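You operate a simulated robot arm through the tools that you are given. There is no shell and no other tool.

The job below is to be done with a simulated robot arm. You get a single attempt, and the scene is never put back.

JOB
Put things in order on the top of the window table. At the end: the clear bulb from the top of the window table is on the frosted glass plate; one of the brass caps from the top of the window table is in the brown little bowl; the clear stem from the top of the window table stands on top of the black carbon block; the lamp from the top of the window table stands on top of the brown round stand; whatever was shut is shut again. Leave all else as you found it, and nothing knocked over. Set down upright: bulb.

The check looks at the end state, three seconds after you hand in, the way a careful person would. Anything else that was tipped, shoved, dropped, spilled or broken makes it a failure. A push-on lid holds only when it is set on centred and level and pressed home; a screw cap is set on level and turned clockwise until tight.

ROBOT AND FRAMES
A 7-joint arm with a two-finger parallel gripper, fixed in place. Base frame: the origin is at the foot of the arm, x ahead of it, y to its left, z up; the work surface is at about z = 0. Readings come in mm, rad, newtons and seconds.
With the tool pointing down near the work surface it reaches from about 240 to 620 mm from the base axis. Its first joint turns from -1.152 to 1.152 rad. Payload 2.6 kg.
The TCP is the grasp point between the finger pads, 30 mm short of the fingertips. In the tool frame z runs along the fingers and y along their closing line. Largest opening 94 mm; finger width 28, thickness 10; the body of the gripper, 50 by 96 mm, starts 55 mm behind the TCP.
Orientation is told as [roll, pitch, yaw] about the base's x, y, z axes, in that order, counted from this pose: with the fingers straight down and closing along the base's y, the tool's x points along the base's -x, its y along +y and its z along -z.

CONTROLS
- The arm moves only by the tool nudge_tool. Its argument "targets" is a list of rows, each a list of 7 numbers: the turn, a rotation vector about the base's x, y, z in rad, then the shift along the base's x, y, z in mm, then the opening, from 0 (shut) to 1 (fully open). In form: [[rx, ry, rz, tx, ty, tz, gripper], ...]. A call has 1 to 20 rows; each row is the pose to reach, as a shift and turn from the pose commanded when the call began. A row lasts 0.2 s, in which the tool goes at most 50 mm and 0.15 rad; a call with a longer step from one row to the next is refused whole, and so is a gripper value outside its range. A pose out of reach is approached as far as the arm can. The call stops where the force on the tool passes 40 N (or 10 N more than at its start, if that is more) or the arm is blocked; 0.2 s more then pass. Each finger travels about 72 mm/s and halts on what it meets, pressing with about 31 N; the grip force reading is that of the motor and also rises with nothing between the fingers. The clock runs only during rows and for 0.2 s after the last one: add rows that repeat a pose to give the fingers time. It gives the time, the measured TCP pose, the force on the tool (base axes), the opening and the grip force at its end, in the units of the frame above (readings bear some noise), with the torque about the TCP (base axes, N m) and any sound that the robot's microphone picked up.
- Cameras (640 x 400 px; columns grow to the right, rows downward): "scene" is fixed at [22.8, 427.7, 550.4]; the picture's right is [-0.86, -0.52, 0.00], its down [-0.36, 0.59, -0.72] and it looks along [0.37, -0.61, -0.70] (base axes); focal length 255 px, centre (320, 200). "wrist" rides on the gripper at [76, 14, -103] in the tool frame; the picture's right is [-0.18, 0.98, 0.00], its down [-0.75, -0.14, -0.64] and it looks along [-0.63, -0.12, 0.77] (tool axes); focal length 243 px, centre (320, 200). There is no depth. A picture from a camera that has moved, and an enlarged one, comes with that camera's place and axes in the base frame and with its lens.
- grab_frame(camera): a new picture of that camera. No time passes.
- zoom(camera, box): a new picture of the part [left, top, right, bottom] of that camera's present view, enlarged. No time passes.
- sign_off(): hands the job in; it is judged then, once.

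Nothing tells you positions but the pictures and the camera data. Unless the task says otherwise, let go and move clear before handing in.

The tools are called after ">>>" as name(argument=value, ...) on one line, values as JSON. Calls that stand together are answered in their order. nudge_tool: Moves the arm, as the interface text tells. Its arguments: {"type":"object","properties":{"targets":{"type":"array"}},"required":["targets"]} The other tools are called the same way: grab_frame (camera) takes a picture; zoom (camera, box) takes an enlarged picture of a part of a camera's view; sign_off () hands the job in.

At the start:

```text
t: 0.0
tool_pos: [419.1, -78.5, 320.1]
orientation: [-0.001, 0.001, 0.0]
force: [-0.1, 0.5, -0.2]
ft_torque: [0.0, -0.01, -0.01]
width: 94.0
finger_force: 0.0
```

scene: 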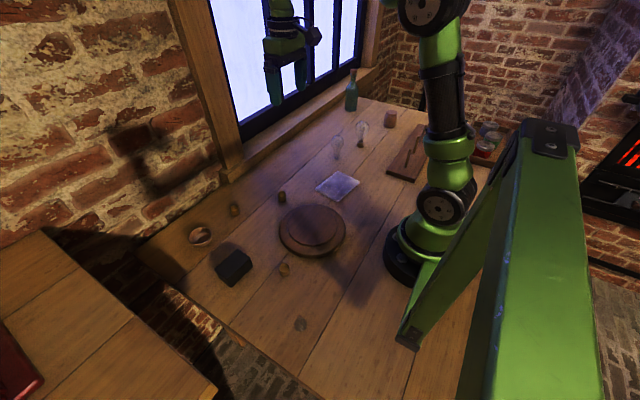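
wrist: 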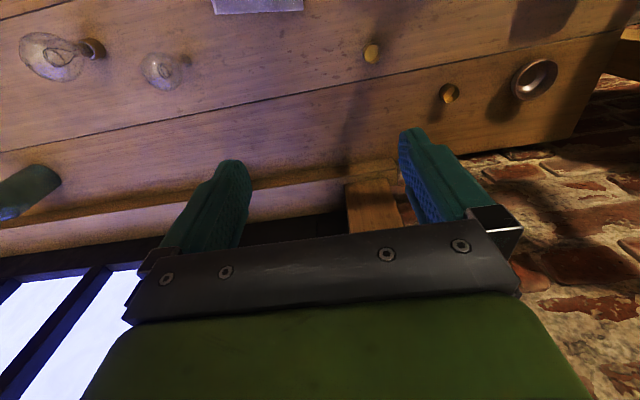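

The scene shows a table with a round brown stand, a frosted plate, a black block, a small bowl, some brass caps and bulbs. I'll zoom in to identify everything before moving.

>>> zoom(camera="scene", box=[300, 70, 460, 190])

>>> zoom(camera="scene", box=[170, 170, 370, 295])

>>> zoom(camera="scene", box=[200, 240, 400, 365])

>>> zoom(camera="scene", box=[400, 90, 560, 190])

>>> zoom(camera="wrist", box=[0, 0, 320, 200])

>>> zoom(camera="wrist", box=[320, 0, 640, 200])

```text
3.33 times, centred on (380, 130) of scene
camera zoom: at [22.8, 427.7, 550.4], right [-0.86, -0.52, 0.0], down [-0.36, 0.59, -0.72], along [0.37, -0.61, -0.7], focal length 851 px, centre (120, 433)
```

zoom: 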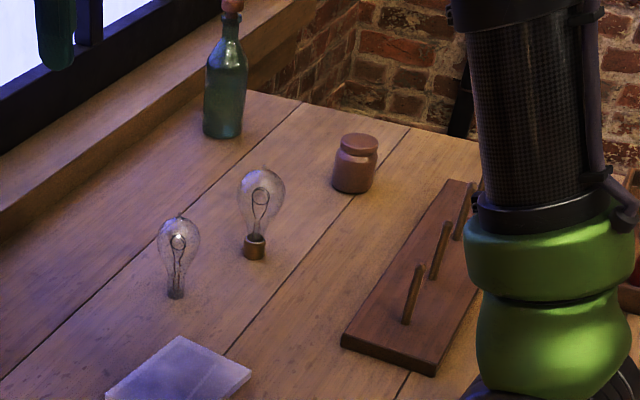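

```text
3.20 times, centred on (270, 232) of scene
camera zoom: at [22.8, 427.7, 550.4], right [-0.86, -0.52, 0.0], down [-0.36, 0.59, -0.72], along [0.37, -0.61, -0.7], focal length 817 px, centre (480, 96)
```

zoom: 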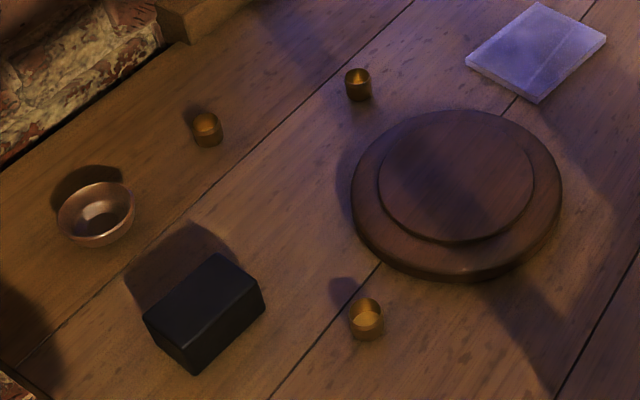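

```text
3.20 times, centred on (300, 302) of scene
camera zoom: at [22.8, 427.7, 550.4], right [-0.86, -0.52, 0.0], down [-0.36, 0.59, -0.72], along [0.37, -0.61, -0.7], focal length 817 px, centre (384, -128)
```

zoom: 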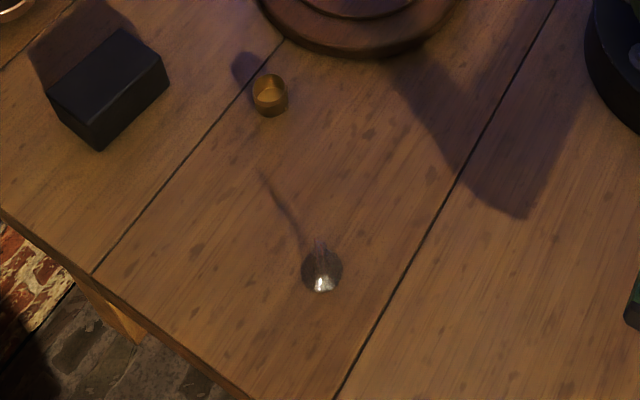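

```text
4.00 times, centred on (480, 140) of scene
camera zoom: at [22.8, 427.7, 550.4], right [-0.86, -0.52, 0.0], down [-0.36, 0.59, -0.72], along [0.37, -0.61, -0.7], focal length 1021 px, centre (-320, 440)
```

zoom: 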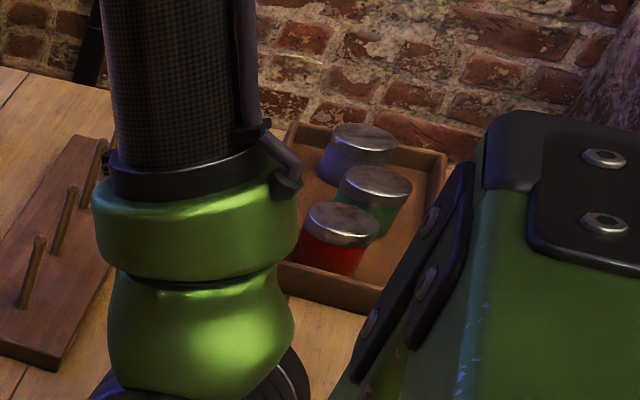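

```text
2.00 times, centred on (160, 100) of wrist
camera zoom: at [343.9, -62.5, 421.1], right [0.18, 0.98, 0.0], down [0.75, -0.14, 0.64], along [0.63, -0.12, -0.77], focal length 485 px, centre (640, 400)
```

zoom: 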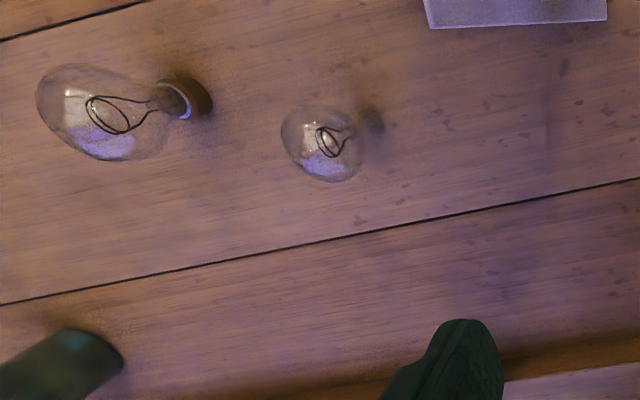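

```text
2.00 times, centred on (480, 100) of wrist
camera zoom: at [343.9, -62.5, 421.1], right [0.18, 0.98, 0.0], down [0.75, -0.14, 0.64], along [0.63, -0.12, -0.77], focal length 485 px, centre (0, 400)
```

zoom: 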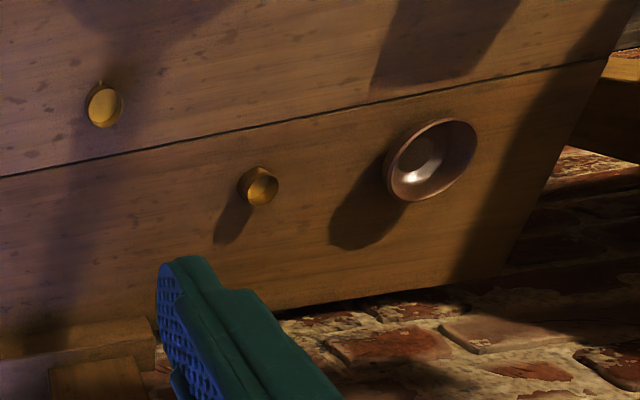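

I can place most items: bulb about (373,-267), lamp about (331,-383), plate about (298,-136), stand about (263,69), block about (361,255), bowl about (506,238) and stem about (160,279). The brass caps are near (498,119), (419,0) and (260,200). I'll zoom in further to check the shapes.

>>> zoom(camera="scene", box=[280, 300, 328, 330])

>>> zoom(camera="scene", box=[320, 105, 384, 145])

>>> zoom(camera="scene", box=[320, 125, 352, 150])

>>> zoom(camera="scene", box=[340, 110, 380, 150])

>>> zoom(camera="scene", box=[180, 215, 220, 250])

>>> zoom(camera="scene", box=[205, 235, 260, 290])

```text
13.33 times, centred on (304, 315) of scene
camera zoom: at [22.8, 427.7, 550.4], right [-0.86, -0.52, 0.0], down [-0.36, 0.59, -0.72], along [0.37, -0.61, -0.7], focal length 3404 px, centre (533, -1333)
```

zoom: 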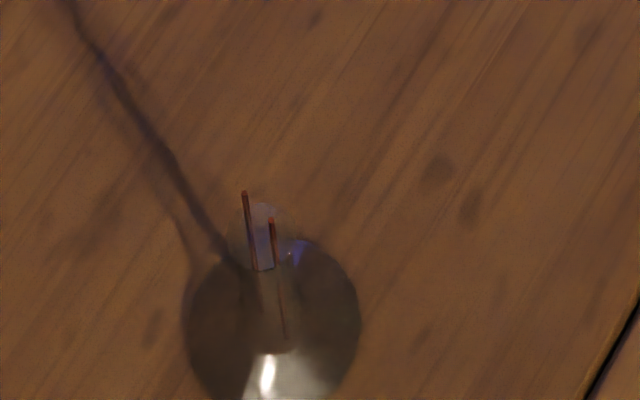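

```text
10.00 times, centred on (352, 125) of scene
camera zoom: at [22.8, 427.7, 550.4], right [-0.86, -0.52, 0.0], down [-0.36, 0.59, -0.72], along [0.37, -0.61, -0.7], focal length 2553 px, centre (0, 950)
```

zoom: 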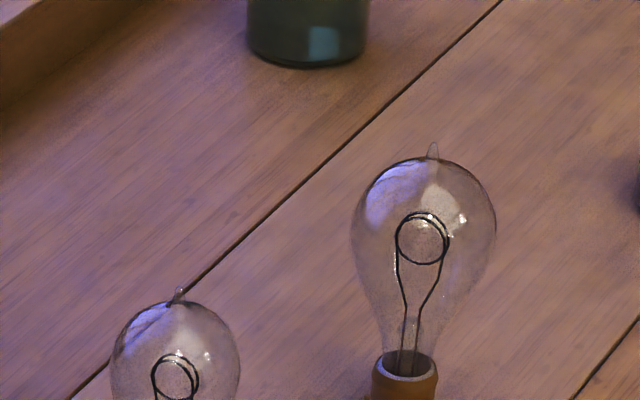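

```text
16.00 times, centred on (336, 138) of scene
camera zoom: at [22.8, 427.7, 550.4], right [-0.86, -0.52, 0.0], down [-0.36, 0.59, -0.72], along [0.37, -0.61, -0.7], focal length 4084 px, centre (64, 1200)
```

zoom: 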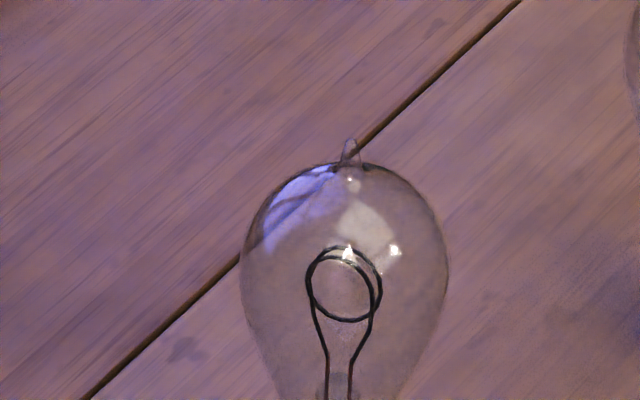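

```text
10.00 times, centred on (360, 130) of scene
camera zoom: at [22.8, 427.7, 550.4], right [-0.86, -0.52, 0.0], down [-0.36, 0.59, -0.72], along [0.37, -0.61, -0.7], focal length 2553 px, centre (-80, 900)
```

zoom: 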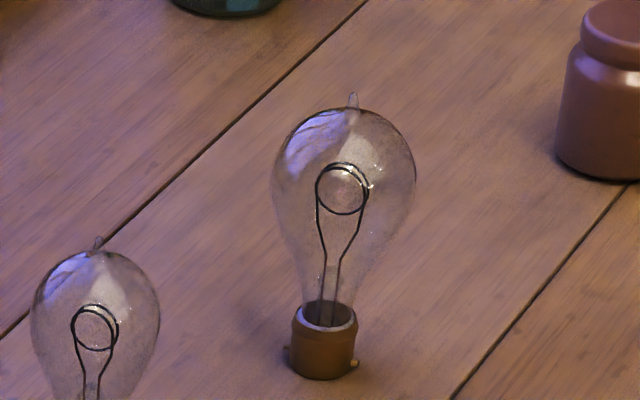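

```text
11.43 times, centred on (200, 232) of scene
camera zoom: at [22.8, 427.7, 550.4], right [-0.86, -0.52, 0.0], down [-0.36, 0.59, -0.72], along [0.37, -0.61, -0.7], focal length 2917 px, centre (1691, -171)
```

zoom: 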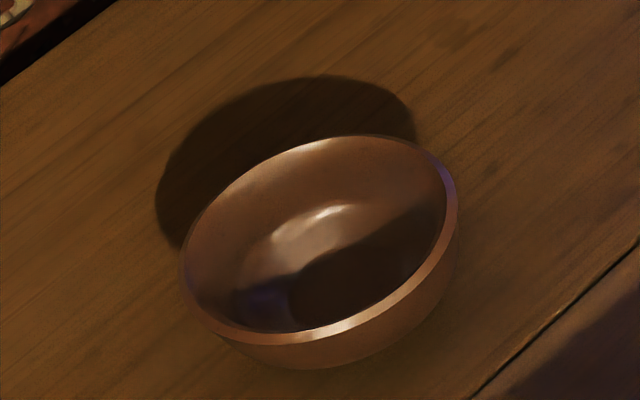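

```text
7.27 times, centred on (232, 262) of scene
camera zoom: at [22.8, 427.7, 550.4], right [-0.86, -0.52, 0.0], down [-0.36, 0.59, -0.72], along [0.37, -0.61, -0.7], focal length 1856 px, centre (956, -254)
```

zoom: 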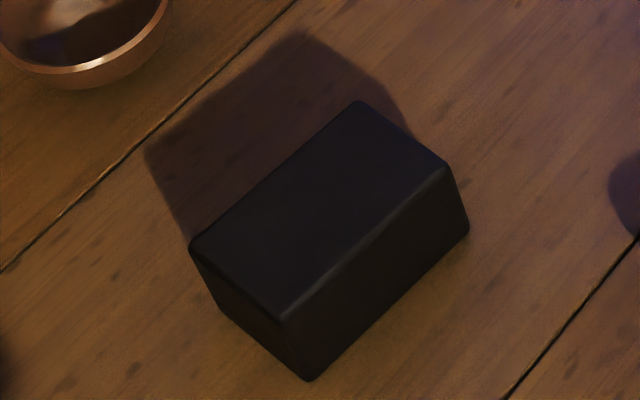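

The stem stands on a glass flare with a pinched top and copper leads, and the lamp is the bulb wearing a brass cap. I'll check the caps, the bulb base, the plate and the stand.

>>> zoom(camera="scene", box=[222, 195, 246, 220])

>>> zoom(camera="scene", box=[270, 186, 294, 206])

>>> zoom(camera="scene", box=[272, 255, 296, 280])

>>> zoom(camera="scene", box=[325, 130, 357, 170])

>>> zoom(camera="scene", box=[308, 165, 368, 205])

>>> zoom(camera="scene", box=[270, 195, 360, 265])

>>> zoom(camera="scene", box=[285, 312, 317, 336])

```text
16.00 times, centred on (234, 208) of scene
camera zoom: at [22.8, 427.7, 550.4], right [-0.86, -0.52, 0.0], down [-0.36, 0.59, -0.72], along [0.37, -0.61, -0.7], focal length 4084 px, centre (1696, 80)
```

zoom: 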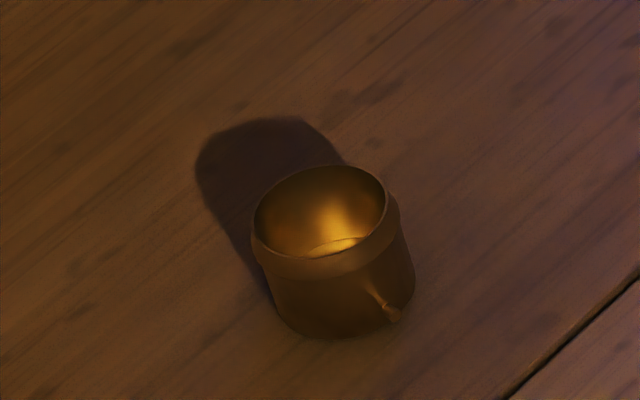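

```text
16.00 times, centred on (282, 196) of scene
camera zoom: at [22.8, 427.7, 550.4], right [-0.86, -0.52, 0.0], down [-0.36, 0.59, -0.72], along [0.37, -0.61, -0.7], focal length 4084 px, centre (928, 264)
```

zoom: 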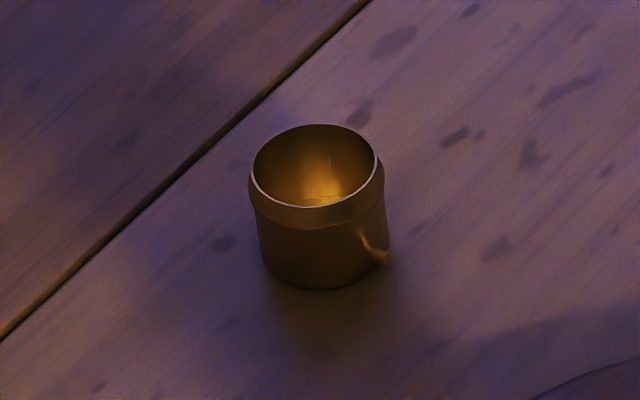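

```text
16.00 times, centred on (284, 268) of scene
camera zoom: at [22.8, 427.7, 550.4], right [-0.86, -0.52, 0.0], down [-0.36, 0.59, -0.72], along [0.37, -0.61, -0.7], focal length 4084 px, centre (896, -880)
```

zoom: 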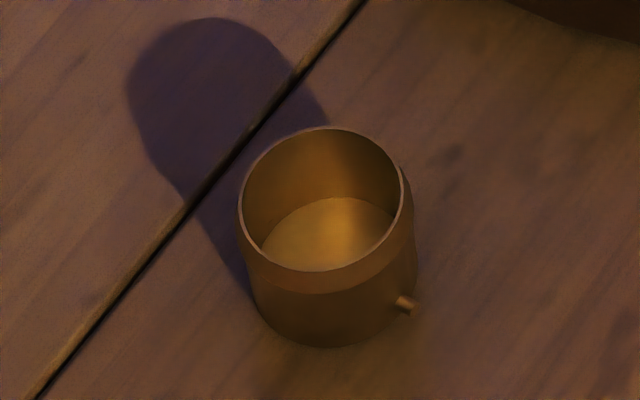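

```text
10.00 times, centred on (341, 150) of scene
camera zoom: at [22.8, 427.7, 550.4], right [-0.86, -0.52, 0.0], down [-0.36, 0.59, -0.72], along [0.37, -0.61, -0.7], focal length 2553 px, centre (110, 700)
```

zoom: 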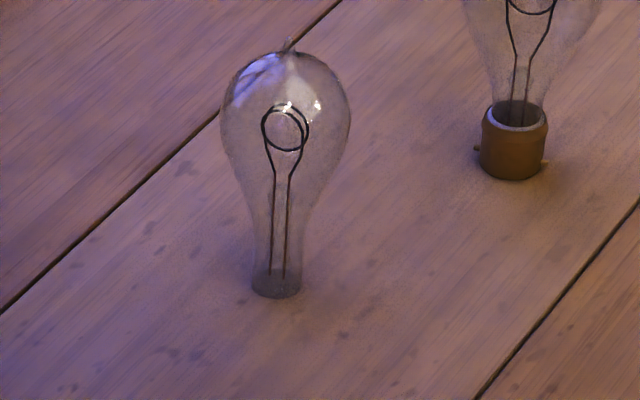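

```text
10.00 times, centred on (338, 185) of scene
camera zoom: at [22.8, 427.7, 550.4], right [-0.86, -0.52, 0.0], down [-0.36, 0.59, -0.72], along [0.37, -0.61, -0.7], focal length 2553 px, centre (140, 350)
```

zoom: 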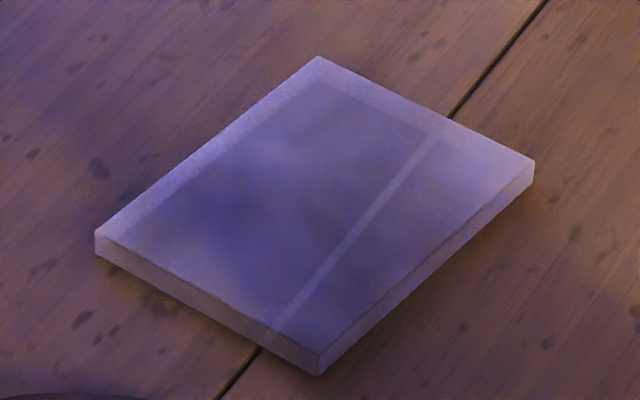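

```text
5.71 times, centred on (315, 230) of scene
camera zoom: at [22.8, 427.7, 550.4], right [-0.86, -0.52, 0.0], down [-0.36, 0.59, -0.72], along [0.37, -0.61, -0.7], focal length 1459 px, centre (349, 29)
```

zoom: 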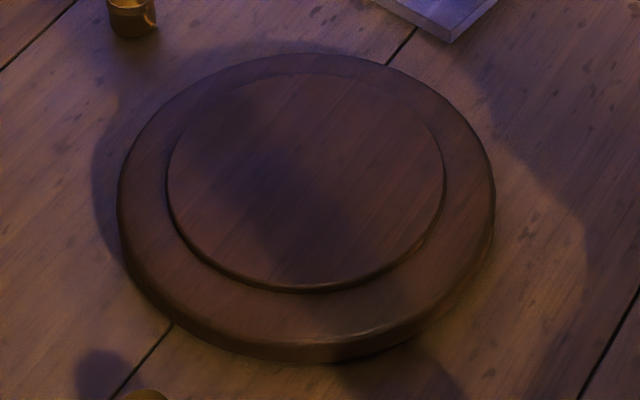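

```text
16.00 times, centred on (301, 324) of scene
camera zoom: at [22.8, 427.7, 550.4], right [-0.86, -0.52, 0.0], down [-0.36, 0.59, -0.72], along [0.37, -0.61, -0.7], focal length 4084 px, centre (624, -1784)
```

zoom: 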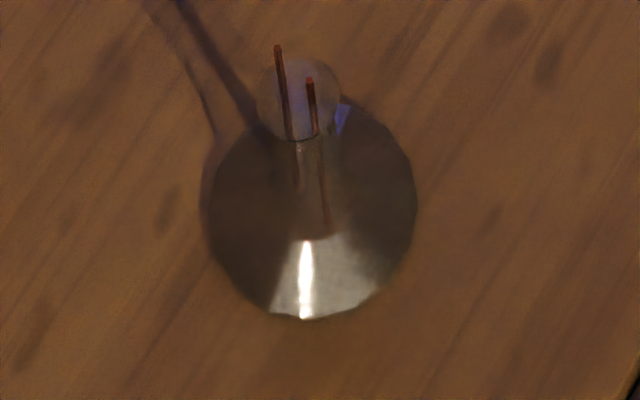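

I'll start with the brass cap nearest the bowl, so I'm moving above it to check it with the wrist camera.

>>> nudge_tool(targets=[[0, 0, 0, 13, 33, -20, 1], [0, 0, 0, 26, 66, -40, 1], [0, 0, 0, 39, 99, -60, 1], [0, 0, 0, 52, 132, -80, 1], [0, 0, 0, 65, 165, -100, 1], [0, 0, 0, 79, 198, -120, 1], [0, 0, 0, 79, 198, -120, 1]])

>>> grab_frame(camera="wrist")

>>> grab_frame(camera="scene")

```text
t: 1.6
tool_pos: [499.6, 118.1, 199.7]
orientation: [0.0, 0.0, -0.001]
force: [0.6, 0.2, 0.7]
ft_torque: [-0.01, -0.04, -0.01]
width: 93.9
finger_force: 0.1
```

```text
taken
camera wrist: at [423.7, 133.0, 301.3], right [0.18, 0.98, 0.0], down [0.75, -0.14, 0.64], along [0.63, -0.12, -0.77], focal length 243 px, centre (320, 200)
```

wrist: 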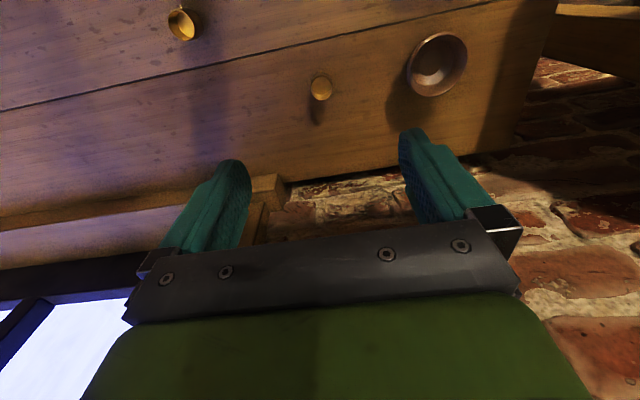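

```text
taken
```

scene: 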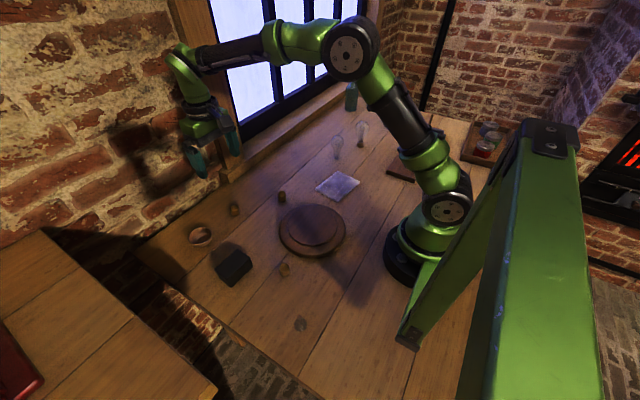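

>>> zoom(camera="wrist", box=[280, 50, 376, 110])

>>> zoom(camera="wrist", box=[370, 10, 498, 110])

>>> zoom(camera="wrist", box=[150, 0, 214, 40])

```text
6.67 times, centred on (328, 80) of wrist
camera zoom: at [423.7, 133.0, 301.3], right [0.18, 0.98, 0.0], down [0.75, -0.14, 0.64], along [0.63, -0.12, -0.77], focal length 1618 px, centre (267, 1000)
```

zoom: 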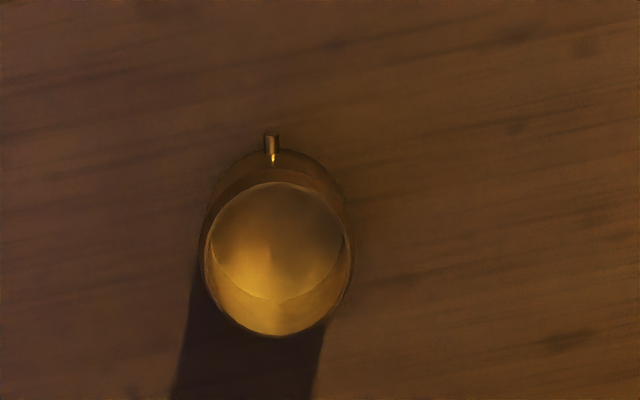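

```text
4.00 times, centred on (434, 60) of wrist
camera zoom: at [423.7, 133.0, 301.3], right [0.18, 0.98, 0.0], down [0.75, -0.14, 0.64], along [0.63, -0.12, -0.77], focal length 970 px, centre (-136, 760)
```

zoom: 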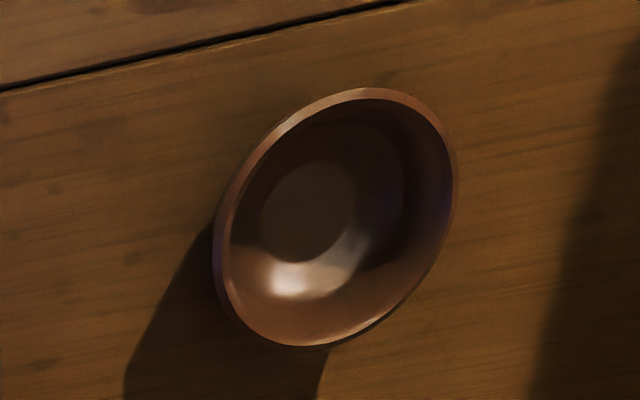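

```text
10.00 times, centred on (182, 20) of wrist
camera zoom: at [423.7, 133.0, 301.3], right [0.18, 0.98, 0.0], down [0.75, -0.14, 0.64], along [0.63, -0.12, -0.77], focal length 2426 px, centre (1700, 2000)
```

zoom: 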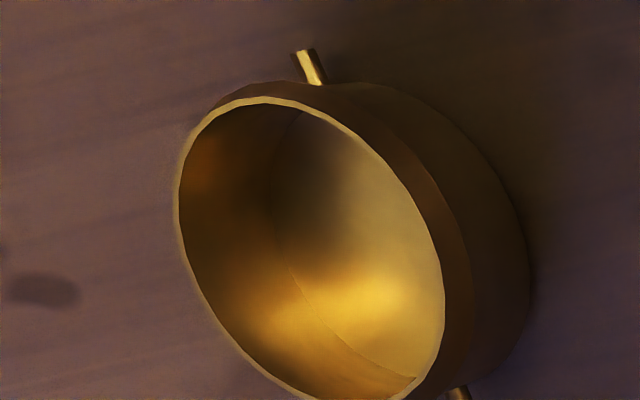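

Cap A is about 24 mm wide and 20 mm tall, its pins lie along x, and it's about 2 mm to the +y side of the tool axis. I'll descend on it and grip its upper half.

>>> nudge_tool(targets=[[0, 0, 0, 0, 2, -40, 0.6], [0, 0, 0, 0, 2, -80, 0.6], [0, 0, 0, 0, 2, -115, 0.6], [0, 0, 0, 0, 2, -140, 0.6], [0, 0, 0, 0, 2, -158, 0.6], [0, 0, 0, 0, 2, -158, 0.6]])

>>> grab_frame(camera="wrist")

>>> zoom(camera="scene", box=[170, 140, 298, 220])

```text
t: 3.0
tool_pos: [497.7, 121.8, 38.9]
orientation: [0.0, 0.0, -0.002]
force: [-0.2, 0.7, 0.4]
ft_torque: [-0.03, -0.02, 0.01]
width: 56.3
finger_force: 0.2
```

```text
taken
camera wrist: at [422.3, 136.1, 140.5], right [0.18, 0.98, 0.0], down [0.75, -0.14, 0.64], along [0.63, -0.12, -0.77], focal length 243 px, centre (320, 200)
```

wrist: 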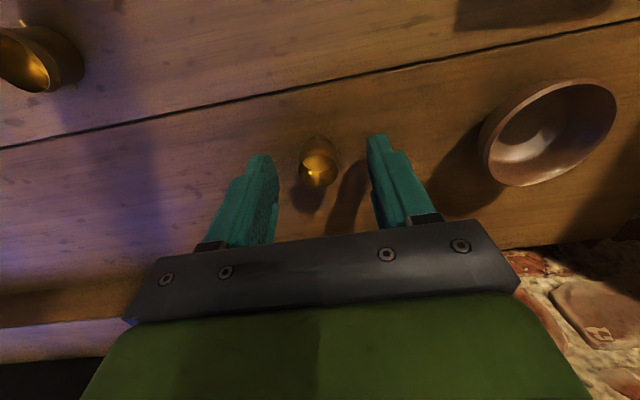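

```text
5.00 times, centred on (234, 180) of scene
camera zoom: at [22.8, 427.7, 550.4], right [-0.86, -0.52, 0.0], down [-0.36, 0.59, -0.72], along [0.37, -0.61, -0.7], focal length 1276 px, centre (750, 300)
```

zoom: 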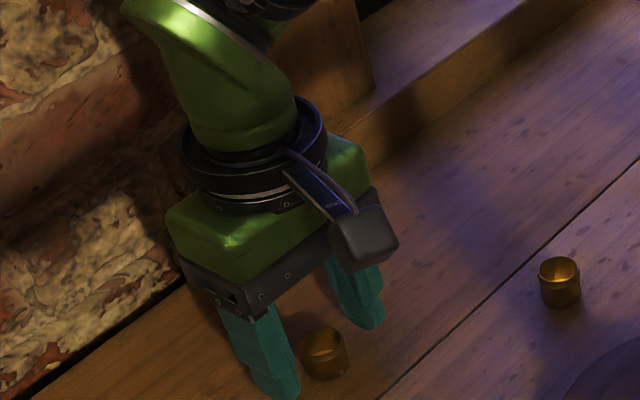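

The fingers are lined up on either side of the cap, so I'm closing on it.

>>> nudge_tool(targets=[[0, 0, 0, 0, 0, 0, 0.4], [0, 0, 0, 0, 0, 0, 0.2], [0, 0, 0, 0, 0, 0, 0.2], [0, 0, 0, 0, 0, 0, 0.2]])

>>> zoom(camera="wrist", box=[200, 100, 440, 250])

```text
t: 4.0
tool_pos: [498.2, 121.1, 38.8]
orientation: [0.001, 0.0, 0.0]
force: [0.2, -0.8, -1.0]
ft_torque: [-0.02, -0.04, -0.02]
width: 22.1
finger_force: 30.9
```

```text
2.67 times, centred on (320, 175) of wrist
camera zoom: at [422.3, 136.0, 140.8], right [0.18, 0.98, 0.0], down [0.75, -0.14, 0.64], along [0.63, -0.12, -0.77], focal length 647 px, centre (320, 267)
```

zoom: 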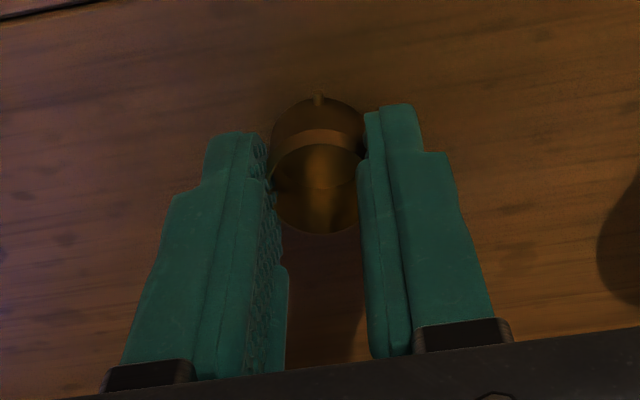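

The cap is gripped at a width of 22.1 mm. I'll lift it and carry it over the bowl at about (497, 240).

>>> nudge_tool(targets=[[0, 0, 0, 0, 0, 20, 0.2], [0, 0, 0, 0, 0, 50, 0.2], [0, 0, 0, 0, 0, 80, 0.2], [0, 0, 0, 0, 30, 80, 0.2], [0, 0, 0, -1, 60, 80, 0.2], [0, 0, 0, -1, 90, 80, 0.2], [0, 0, 0, -1, 119, 80, 0.2], [0, 0, 0, -1, 119, 80, 0.2]])

>>> grab_frame(camera="wrist")

>>> zoom(camera="scene", box=[140, 150, 268, 250])

```text
t: 5.8
tool_pos: [497.1, 243.0, 123.8]
orientation: [0.001, -0.001, -0.002]
force: [0.3, -0.5, 0.2]
ft_torque: [0.01, 0.02, 0.01]
width: 21.8
finger_force: 31.3
```

```text
taken
camera wrist: at [420.5, 257.3, 224.3], right [0.19, 0.98, 0.0], down [0.75, -0.14, 0.64], along [0.63, -0.12, -0.77], focal length 243 px, centre (320, 200)
```

wrist: 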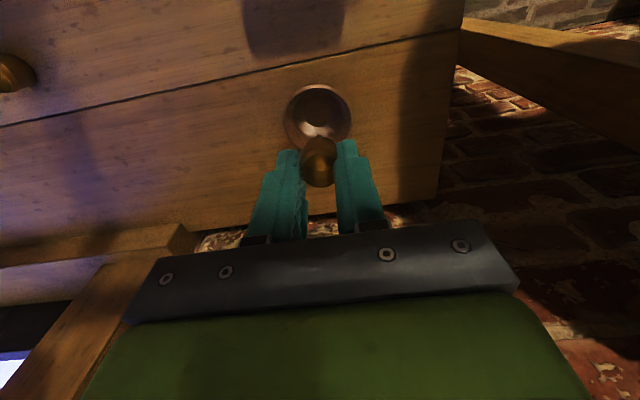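

```text
4.00 times, centred on (204, 200) of scene
camera zoom: at [22.8, 427.7, 550.4], right [-0.86, -0.52, 0.0], down [-0.36, 0.59, -0.72], along [0.37, -0.61, -0.7], focal length 1021 px, centre (784, 200)
```

zoom: 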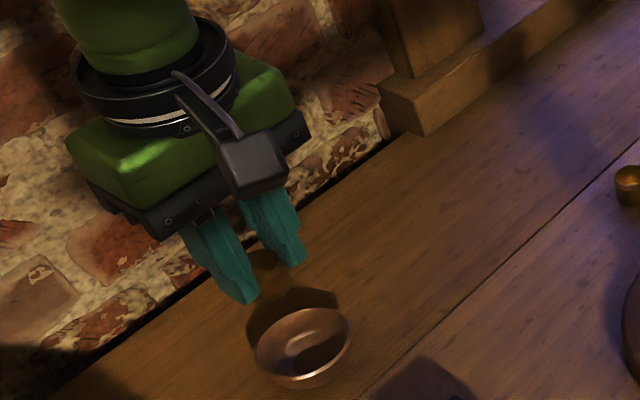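

The cap is held level above the bowl. I'll shift about 2 mm to centre it and lower it toward the bowl, then check before letting go.

>>> nudge_tool(targets=[[0, 0, 0, -1.5, -2, 0, 0.2], [0, 0, 0, -1.5, -2, -30, 0.2], [0, 0, 0, -1.5, -2, -50, 0.2], [0, 0, 0, -1.5, -2, -60, 0.2], [0, 0, 0, -1.5, -2, -60, 0.2]])

>>> grab_frame(camera="wrist")

>>> zoom(camera="scene", box=[160, 190, 256, 260])

```text
t: 7.0
tool_pos: [494.8, 239.6, 61.8]
orientation: [0.001, 0.0, -0.001]
force: [0.6, -0.1, -0.2]
ft_torque: [0.01, -0.02, 0.0]
width: 22.0
finger_force: 30.8
```

```text
taken
camera wrist: at [419.6, 254.2, 163.8], right [0.18, 0.98, 0.0], down [0.75, -0.14, 0.64], along [0.63, -0.12, -0.77], focal length 243 px, centre (320, 200)
```

wrist: 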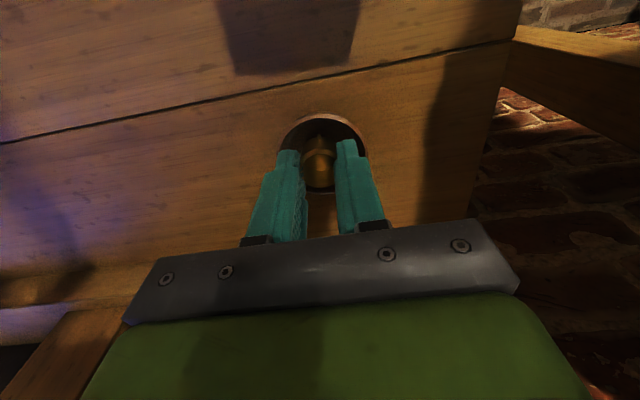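

```text
5.71 times, centred on (208, 225) of scene
camera zoom: at [22.8, 427.7, 550.4], right [-0.86, -0.52, 0.0], down [-0.36, 0.59, -0.72], along [0.37, -0.61, -0.7], focal length 1459 px, centre (960, 57)
```

zoom: 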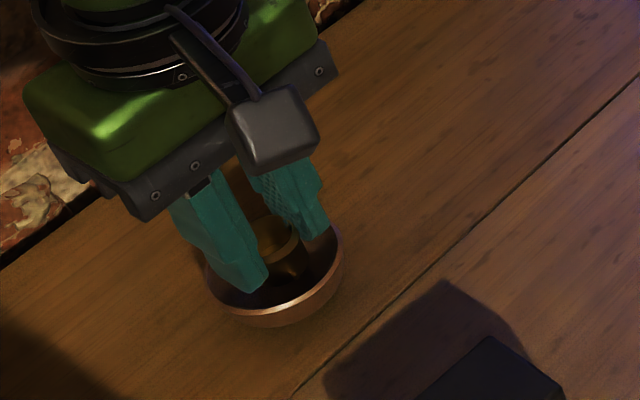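

It looks centred. I'll lower the last 12 mm slowly, open only slightly inside the bowl, then rise out.

>>> nudge_tool(targets=[[0, 0, 0, 0.5, 0.5, -4, 0.2], [0, 0, 0, 0.5, 0.5, -8, 0.2], [0, 0, 0, 0.5, 0.5, -11, 0.2], [0, 0, 0, 0.5, 0.5, -13, 0.2], [0, 0, 0, 0.5, 0.5, -13, 0.2]])

>>> zoom(camera="wrist", box=[240, 90, 400, 190])

>>> zoom(camera="scene", box=[170, 205, 250, 255])

```text
t: 8.2
tool_pos: [496.8, 243.2, 51.7]
orientation: [0.005, -0.008, 0.001]
force: [-0.8, 8.5, 24.5]
ft_torque: [0.51, 0.25, -0.07]
width: 21.1
finger_force: 30.8
```

```text
4.00 times, centred on (320, 140) of wrist
camera zoom: at [420.2, 256.2, 153.0], right [0.18, 0.98, 0.01], down [0.75, -0.14, 0.65], along [0.64, -0.11, -0.76], focal length 970 px, centre (320, 440)
```

zoom: 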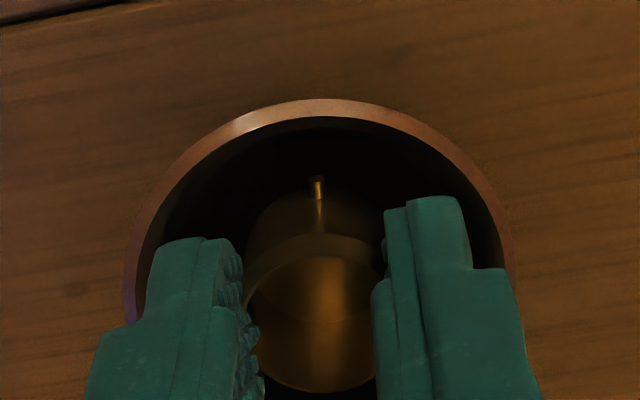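

```text
8.00 times, centred on (210, 230) of scene
camera zoom: at [22.7, 427.6, 550.5], right [-0.86, -0.52, 0.0], down [-0.36, 0.59, -0.72], along [0.37, -0.61, -0.7], focal length 2042 px, centre (1200, -40)
```

zoom: 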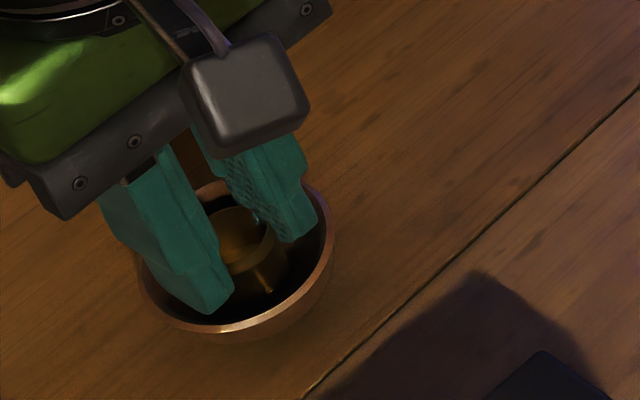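

The cap has reached the bowl, with about 24 N of contact force. I'll ease up, open slightly and withdraw.

>>> nudge_tool(targets=[[0, 0, 0, 0, 0, 3, 0.2], [0, 0, 0, 0, 0, 3, 0.2]])

>>> zoom(camera="wrist", box=[240, 90, 400, 190])

```text
t: 8.8
tool_pos: [496.5, 238.0, 51.0]
orientation: [-0.003, -0.001, 0.0]
force: [2.7, 3.3, 11.5]
ft_torque: [0.19, -0.04, -0.06]
width: 20.9
finger_force: 31.0
```

```text
4.00 times, centred on (320, 140) of wrist
camera zoom: at [420.2, 253.7, 152.3], right [0.18, 0.98, 0.0], down [0.75, -0.14, 0.64], along [0.63, -0.12, -0.77], focal length 970 px, centre (320, 440)
```

zoom: 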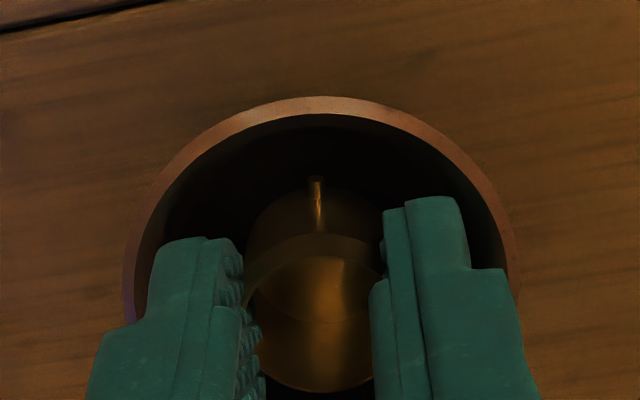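

>>> nudge_tool(targets=[[0, 0, 0, 0, 0, 1, 0.2], [0, 0, 0, 0, 0, 1, 0.28], [0, 0, 0, 0, 0, 1, 0.28]])

>>> zoom(camera="wrist", box=[240, 90, 400, 190])

>>> zoom(camera="scene", box=[170, 205, 250, 255])

```text
t: 9.6
tool_pos: [494.2, 239.6, 51.9]
orientation: [0.0, 0.003, 0.0]
force: [0.1, -0.6, -0.4]
ft_torque: [-0.02, -0.04, 0.0]
width: 22.3
finger_force: 0.0
```

```text
4.00 times, centred on (320, 140) of wrist
camera zoom: at [419.7, 253.9, 153.4], right [0.18, 0.98, 0.0], down [0.75, -0.14, 0.64], along [0.63, -0.12, -0.77], focal length 970 px, centre (320, 440)
```

zoom: 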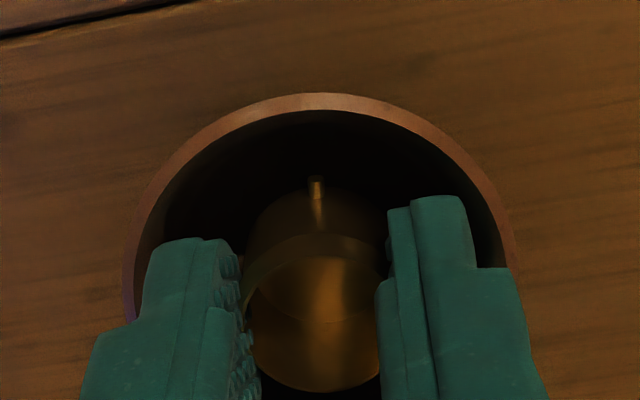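

```text
8.00 times, centred on (210, 230) of scene
camera zoom: at [22.8, 427.7, 550.4], right [-0.86, -0.52, 0.0], down [-0.36, 0.59, -0.72], along [0.37, -0.61, -0.7], focal length 2042 px, centre (1200, -40)
```

zoom: 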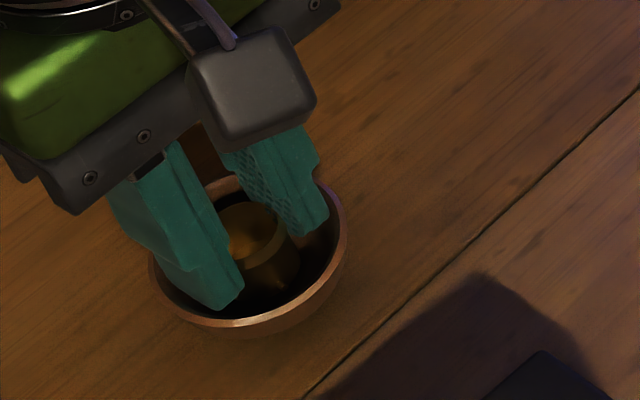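

>>> nudge_tool(targets=[[0, 0, 0, 0, 0, 2, 0.28], [0, 0, 0, 0, 0, 6, 0.3], [0, 0, 0, 0, 0, 10, 0.34], [0, 0, 0, 0, 0, 10, 0.34]])

>>> zoom(camera="wrist", box=[240, 90, 400, 190])

>>> zoom(camera="scene", box=[170, 205, 250, 255])

```text
t: 10.6
tool_pos: [496.5, 239.3, 62.5]
orientation: [0.0, 0.0, 0.0]
force: [-0.3, 0.6, -0.4]
ft_torque: [0.0, 0.02, 0.0]
width: 22.8
finger_force: 0.1
```

```text
4.00 times, centred on (320, 140) of wrist
camera zoom: at [420.3, 254.0, 164.3], right [0.18, 0.98, 0.0], down [0.75, -0.14, 0.64], along [0.63, -0.12, -0.77], focal length 970 px, centre (320, 440)
```

zoom: 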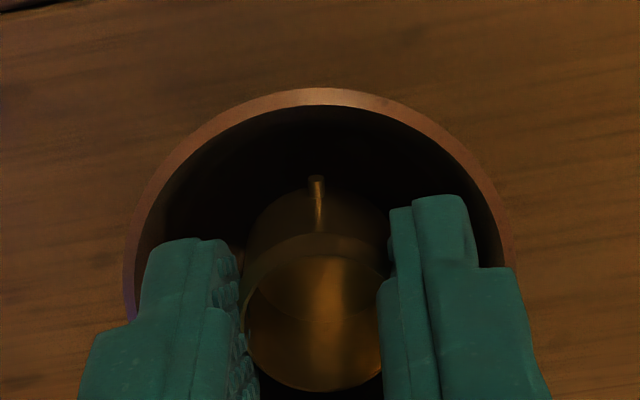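

```text
8.00 times, centred on (210, 230) of scene
camera zoom: at [22.8, 427.7, 550.4], right [-0.86, -0.52, 0.0], down [-0.36, 0.59, -0.72], along [0.37, -0.61, -0.7], focal length 2042 px, centre (1200, -40)
```

zoom: 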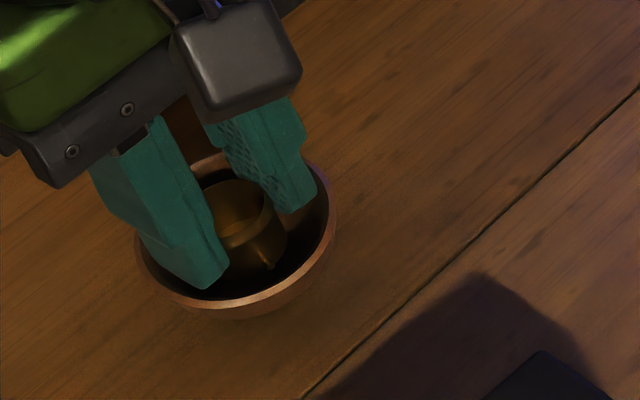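

The bowl came up with the gripper because the fingers are pressing outward on its walls. I'll lower it back to the table, then close the fingers to free it.

>>> nudge_tool(targets=[[0, 0, 0, 0, 0, -3, 0.34], [0, 0, 0, 0, 0, -6, 0.34], [0, 0, 0, 0, 0, -8, 0.34], [0, 0, 0, 0, 0, -9, 0.34], [0, 0, 0, 0, 0, -10, 0.34], [0, 0, 0, 0, 0, -10, 0.34]])

>>> zoom(camera="scene", box=[170, 205, 250, 255])

```text
t: 12.0
tool_pos: [499.3, 240.0, 53.4]
orientation: [0.002, -0.006, -0.001]
force: [0.2, 0.9, 15.8]
ft_torque: [0.08, 0.13, -0.02]
width: 23.5
finger_force: 0.1
```

```text
8.00 times, centred on (210, 230) of scene
camera zoom: at [22.7, 427.7, 550.4], right [-0.86, -0.52, 0.0], down [-0.36, 0.59, -0.72], along [0.37, -0.61, -0.7], focal length 2042 px, centre (1200, -40)
```

zoom: 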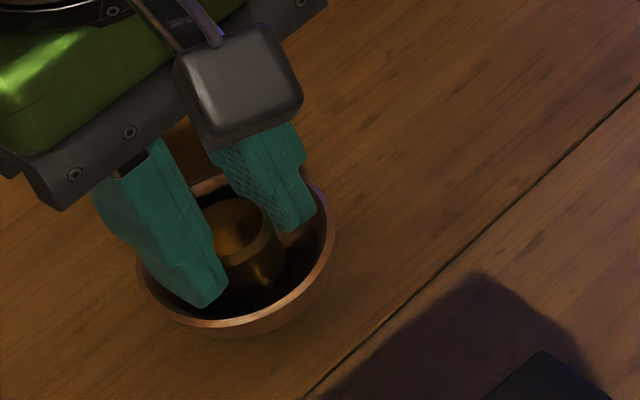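

The bowl is back on the table. Closing the fingers back to the cap frees the walls, then I'll lift the cap a little way up where the bowl is wider.

>>> nudge_tool(targets=[[0, 0, 0, 0, 0, 0.5, 0.2], [0, 0, 0, 0, 0, 0.5, 0.15], [0, 0, 0, 0, 0, 0.5, 0.15]])

>>> zoom(camera="wrist", box=[240, 90, 400, 190])

>>> zoom(camera="scene", box=[170, 205, 250, 255])

```text
t: 12.8
tool_pos: [497.4, 240.1, 52.6]
orientation: [0.0, -0.002, 0.0]
force: [4.3, 1.3, 12.7]
ft_torque: [0.09, -0.06, 0.01]
width: 21.4
finger_force: 31.3
```

```text
4.00 times, centred on (320, 140) of wrist
camera zoom: at [421.1, 254.9, 154.3], right [0.18, 0.98, 0.0], down [0.75, -0.14, 0.64], along [0.63, -0.12, -0.77], focal length 970 px, centre (320, 440)
```

zoom: 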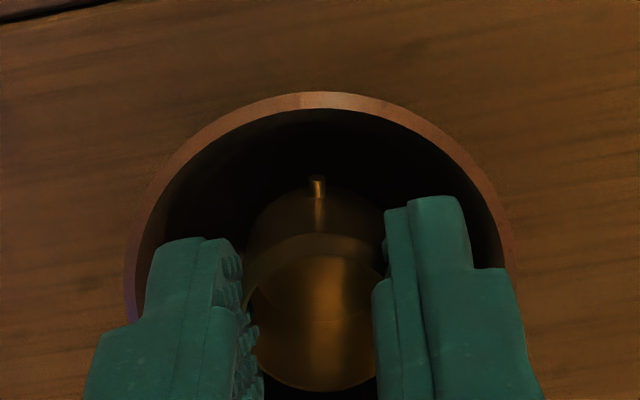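

```text
8.00 times, centred on (210, 230) of scene
camera zoom: at [22.7, 427.7, 550.4], right [-0.86, -0.52, 0.0], down [-0.36, 0.59, -0.72], along [0.37, -0.61, -0.7], focal length 2042 px, centre (1200, -40)
```

zoom: 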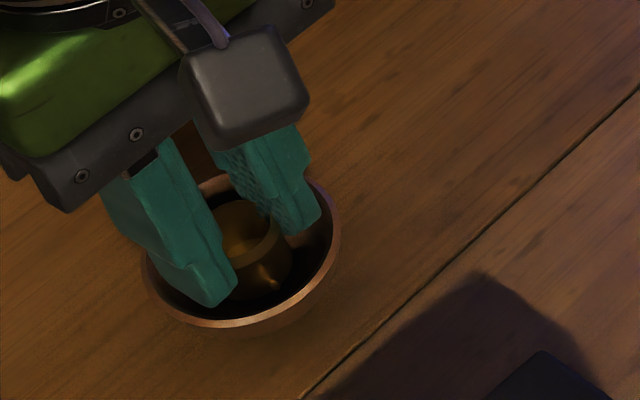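

>>> nudge_tool(targets=[[0, 0, 0, 0, 0, 2, 0.15], [0, 0, 0, 0, 0, 4, 0.15], [0, 0, 0, 0, 0, 6, 0.15], [0, 0, 0, 0, 0, 8, 0.15], [0, 0, 0, 0, 0, 8, 0.15]])

>>> zoom(camera="wrist", box=[240, 90, 400, 190])

>>> zoom(camera="scene", box=[170, 205, 250, 255])

```text
t: 14.0
tool_pos: [495.5, 239.7, 60.8]
orientation: [-0.001, -0.001, 0.0]
force: [-0.2, -0.3, -0.7]
ft_torque: [0.0, -0.01, 0.02]
width: 21.6
finger_force: 31.3
```

```text
4.00 times, centred on (320, 140) of wrist
camera zoom: at [421.1, 254.8, 161.8], right [0.18, 0.98, 0.0], down [0.75, -0.14, 0.64], along [0.63, -0.12, -0.77], focal length 970 px, centre (320, 440)
```

zoom: 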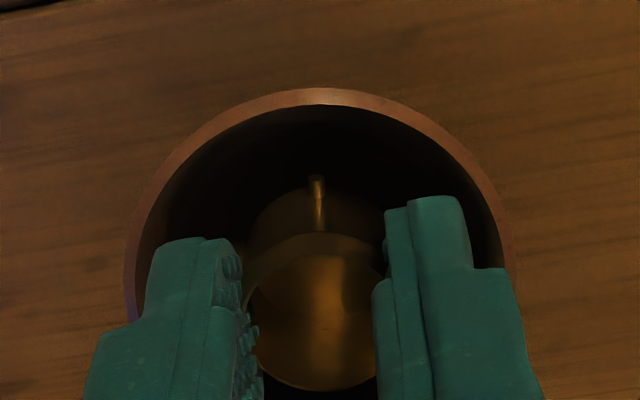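

```text
8.00 times, centred on (210, 230) of scene
camera zoom: at [22.8, 427.7, 550.4], right [-0.86, -0.52, 0.0], down [-0.36, 0.59, -0.72], along [0.37, -0.61, -0.7], focal length 2042 px, centre (1200, -40)
```

zoom: 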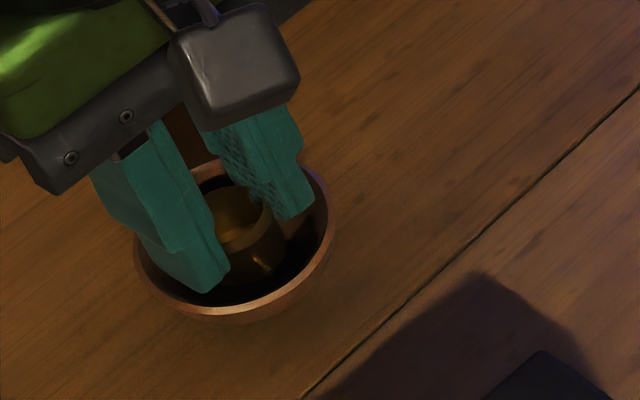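

The bowl is still wedged on the fingertips, so I need a closer look at where the contact is.

>>> zoom(camera="wrist", box=[264, 105, 376, 175])

>>> zoom(camera="scene", box=[180, 212, 220, 247])

```text
5.71 times, centred on (320, 140) of wrist
camera zoom: at [421.1, 254.8, 161.8], right [0.18, 0.98, 0.0], down [0.75, -0.14, 0.64], along [0.63, -0.12, -0.77], focal length 1386 px, centre (320, 543)
```

zoom: 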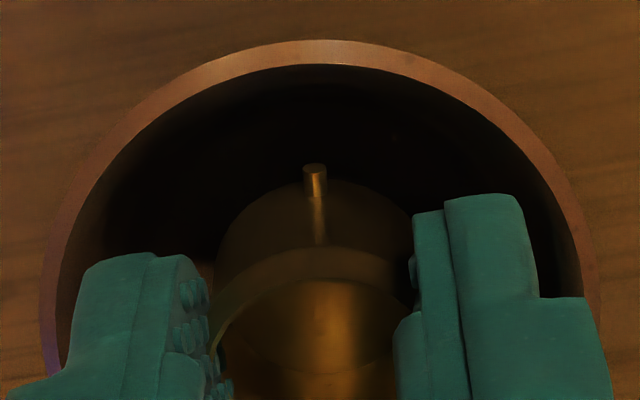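

```text
11.43 times, centred on (200, 230) of scene
camera zoom: at [22.8, 427.7, 550.4], right [-0.86, -0.52, 0.0], down [-0.36, 0.59, -0.72], along [0.37, -0.61, -0.7], focal length 2917 px, centre (1691, -137)
```

zoom: 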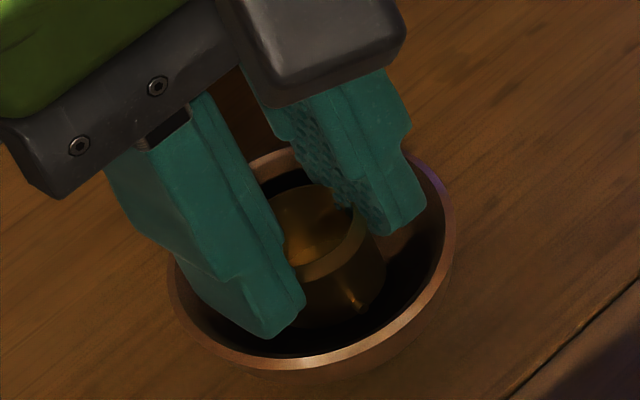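

The fingertip corners are touching the bowl wall while they grip the cap, leaving only about half a millimetre of free play. I'll set the bowl back on the table, use a neutral finger width that presses neither, and then rise.

>>> nudge_tool(targets=[[0, 0, 0, 0, 0, -3, 0.15], [0, 0, 0, 0, 0, -5, 0.15], [0, 0, 0, 0, 0, -6.5, 0.15], [0, 0, 0, 0, 0, -7, 0.15], [0, 0, 0, 0, 0, -7, 0.234], [0, 0, 0, 0, 0, -7, 0.234], [0, 0, 0, 0, 0, -7, 0.234]])

>>> zoom(camera="wrist", box=[264, 105, 376, 175])

>>> zoom(camera="scene", box=[170, 205, 250, 255])

```text
t: 15.6
tool_pos: [495.8, 238.2, 54.7]
orientation: [0.002, -0.002, 0.0]
force: [0.5, -0.5, 7.8]
ft_torque: [0.07, 0.05, -0.02]
width: 23.1
finger_force: 1.0
```

```text
5.71 times, centred on (320, 140) of wrist
camera zoom: at [420.5, 254.2, 155.4], right [0.18, 0.98, 0.0], down [0.75, -0.14, 0.64], along [0.63, -0.12, -0.77], focal length 1386 px, centre (320, 543)
```

zoom: 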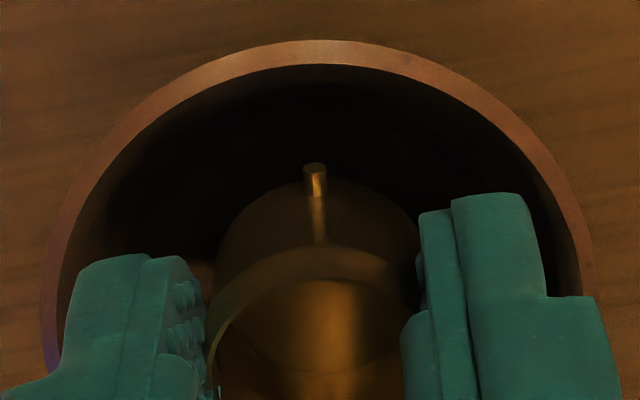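

```text
8.00 times, centred on (210, 230) of scene
camera zoom: at [22.8, 427.7, 550.4], right [-0.86, -0.52, 0.0], down [-0.36, 0.59, -0.72], along [0.37, -0.61, -0.7], focal length 2042 px, centre (1200, -40)
```

zoom: 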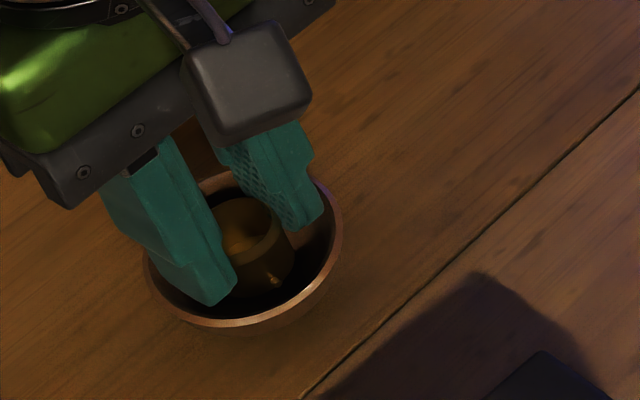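

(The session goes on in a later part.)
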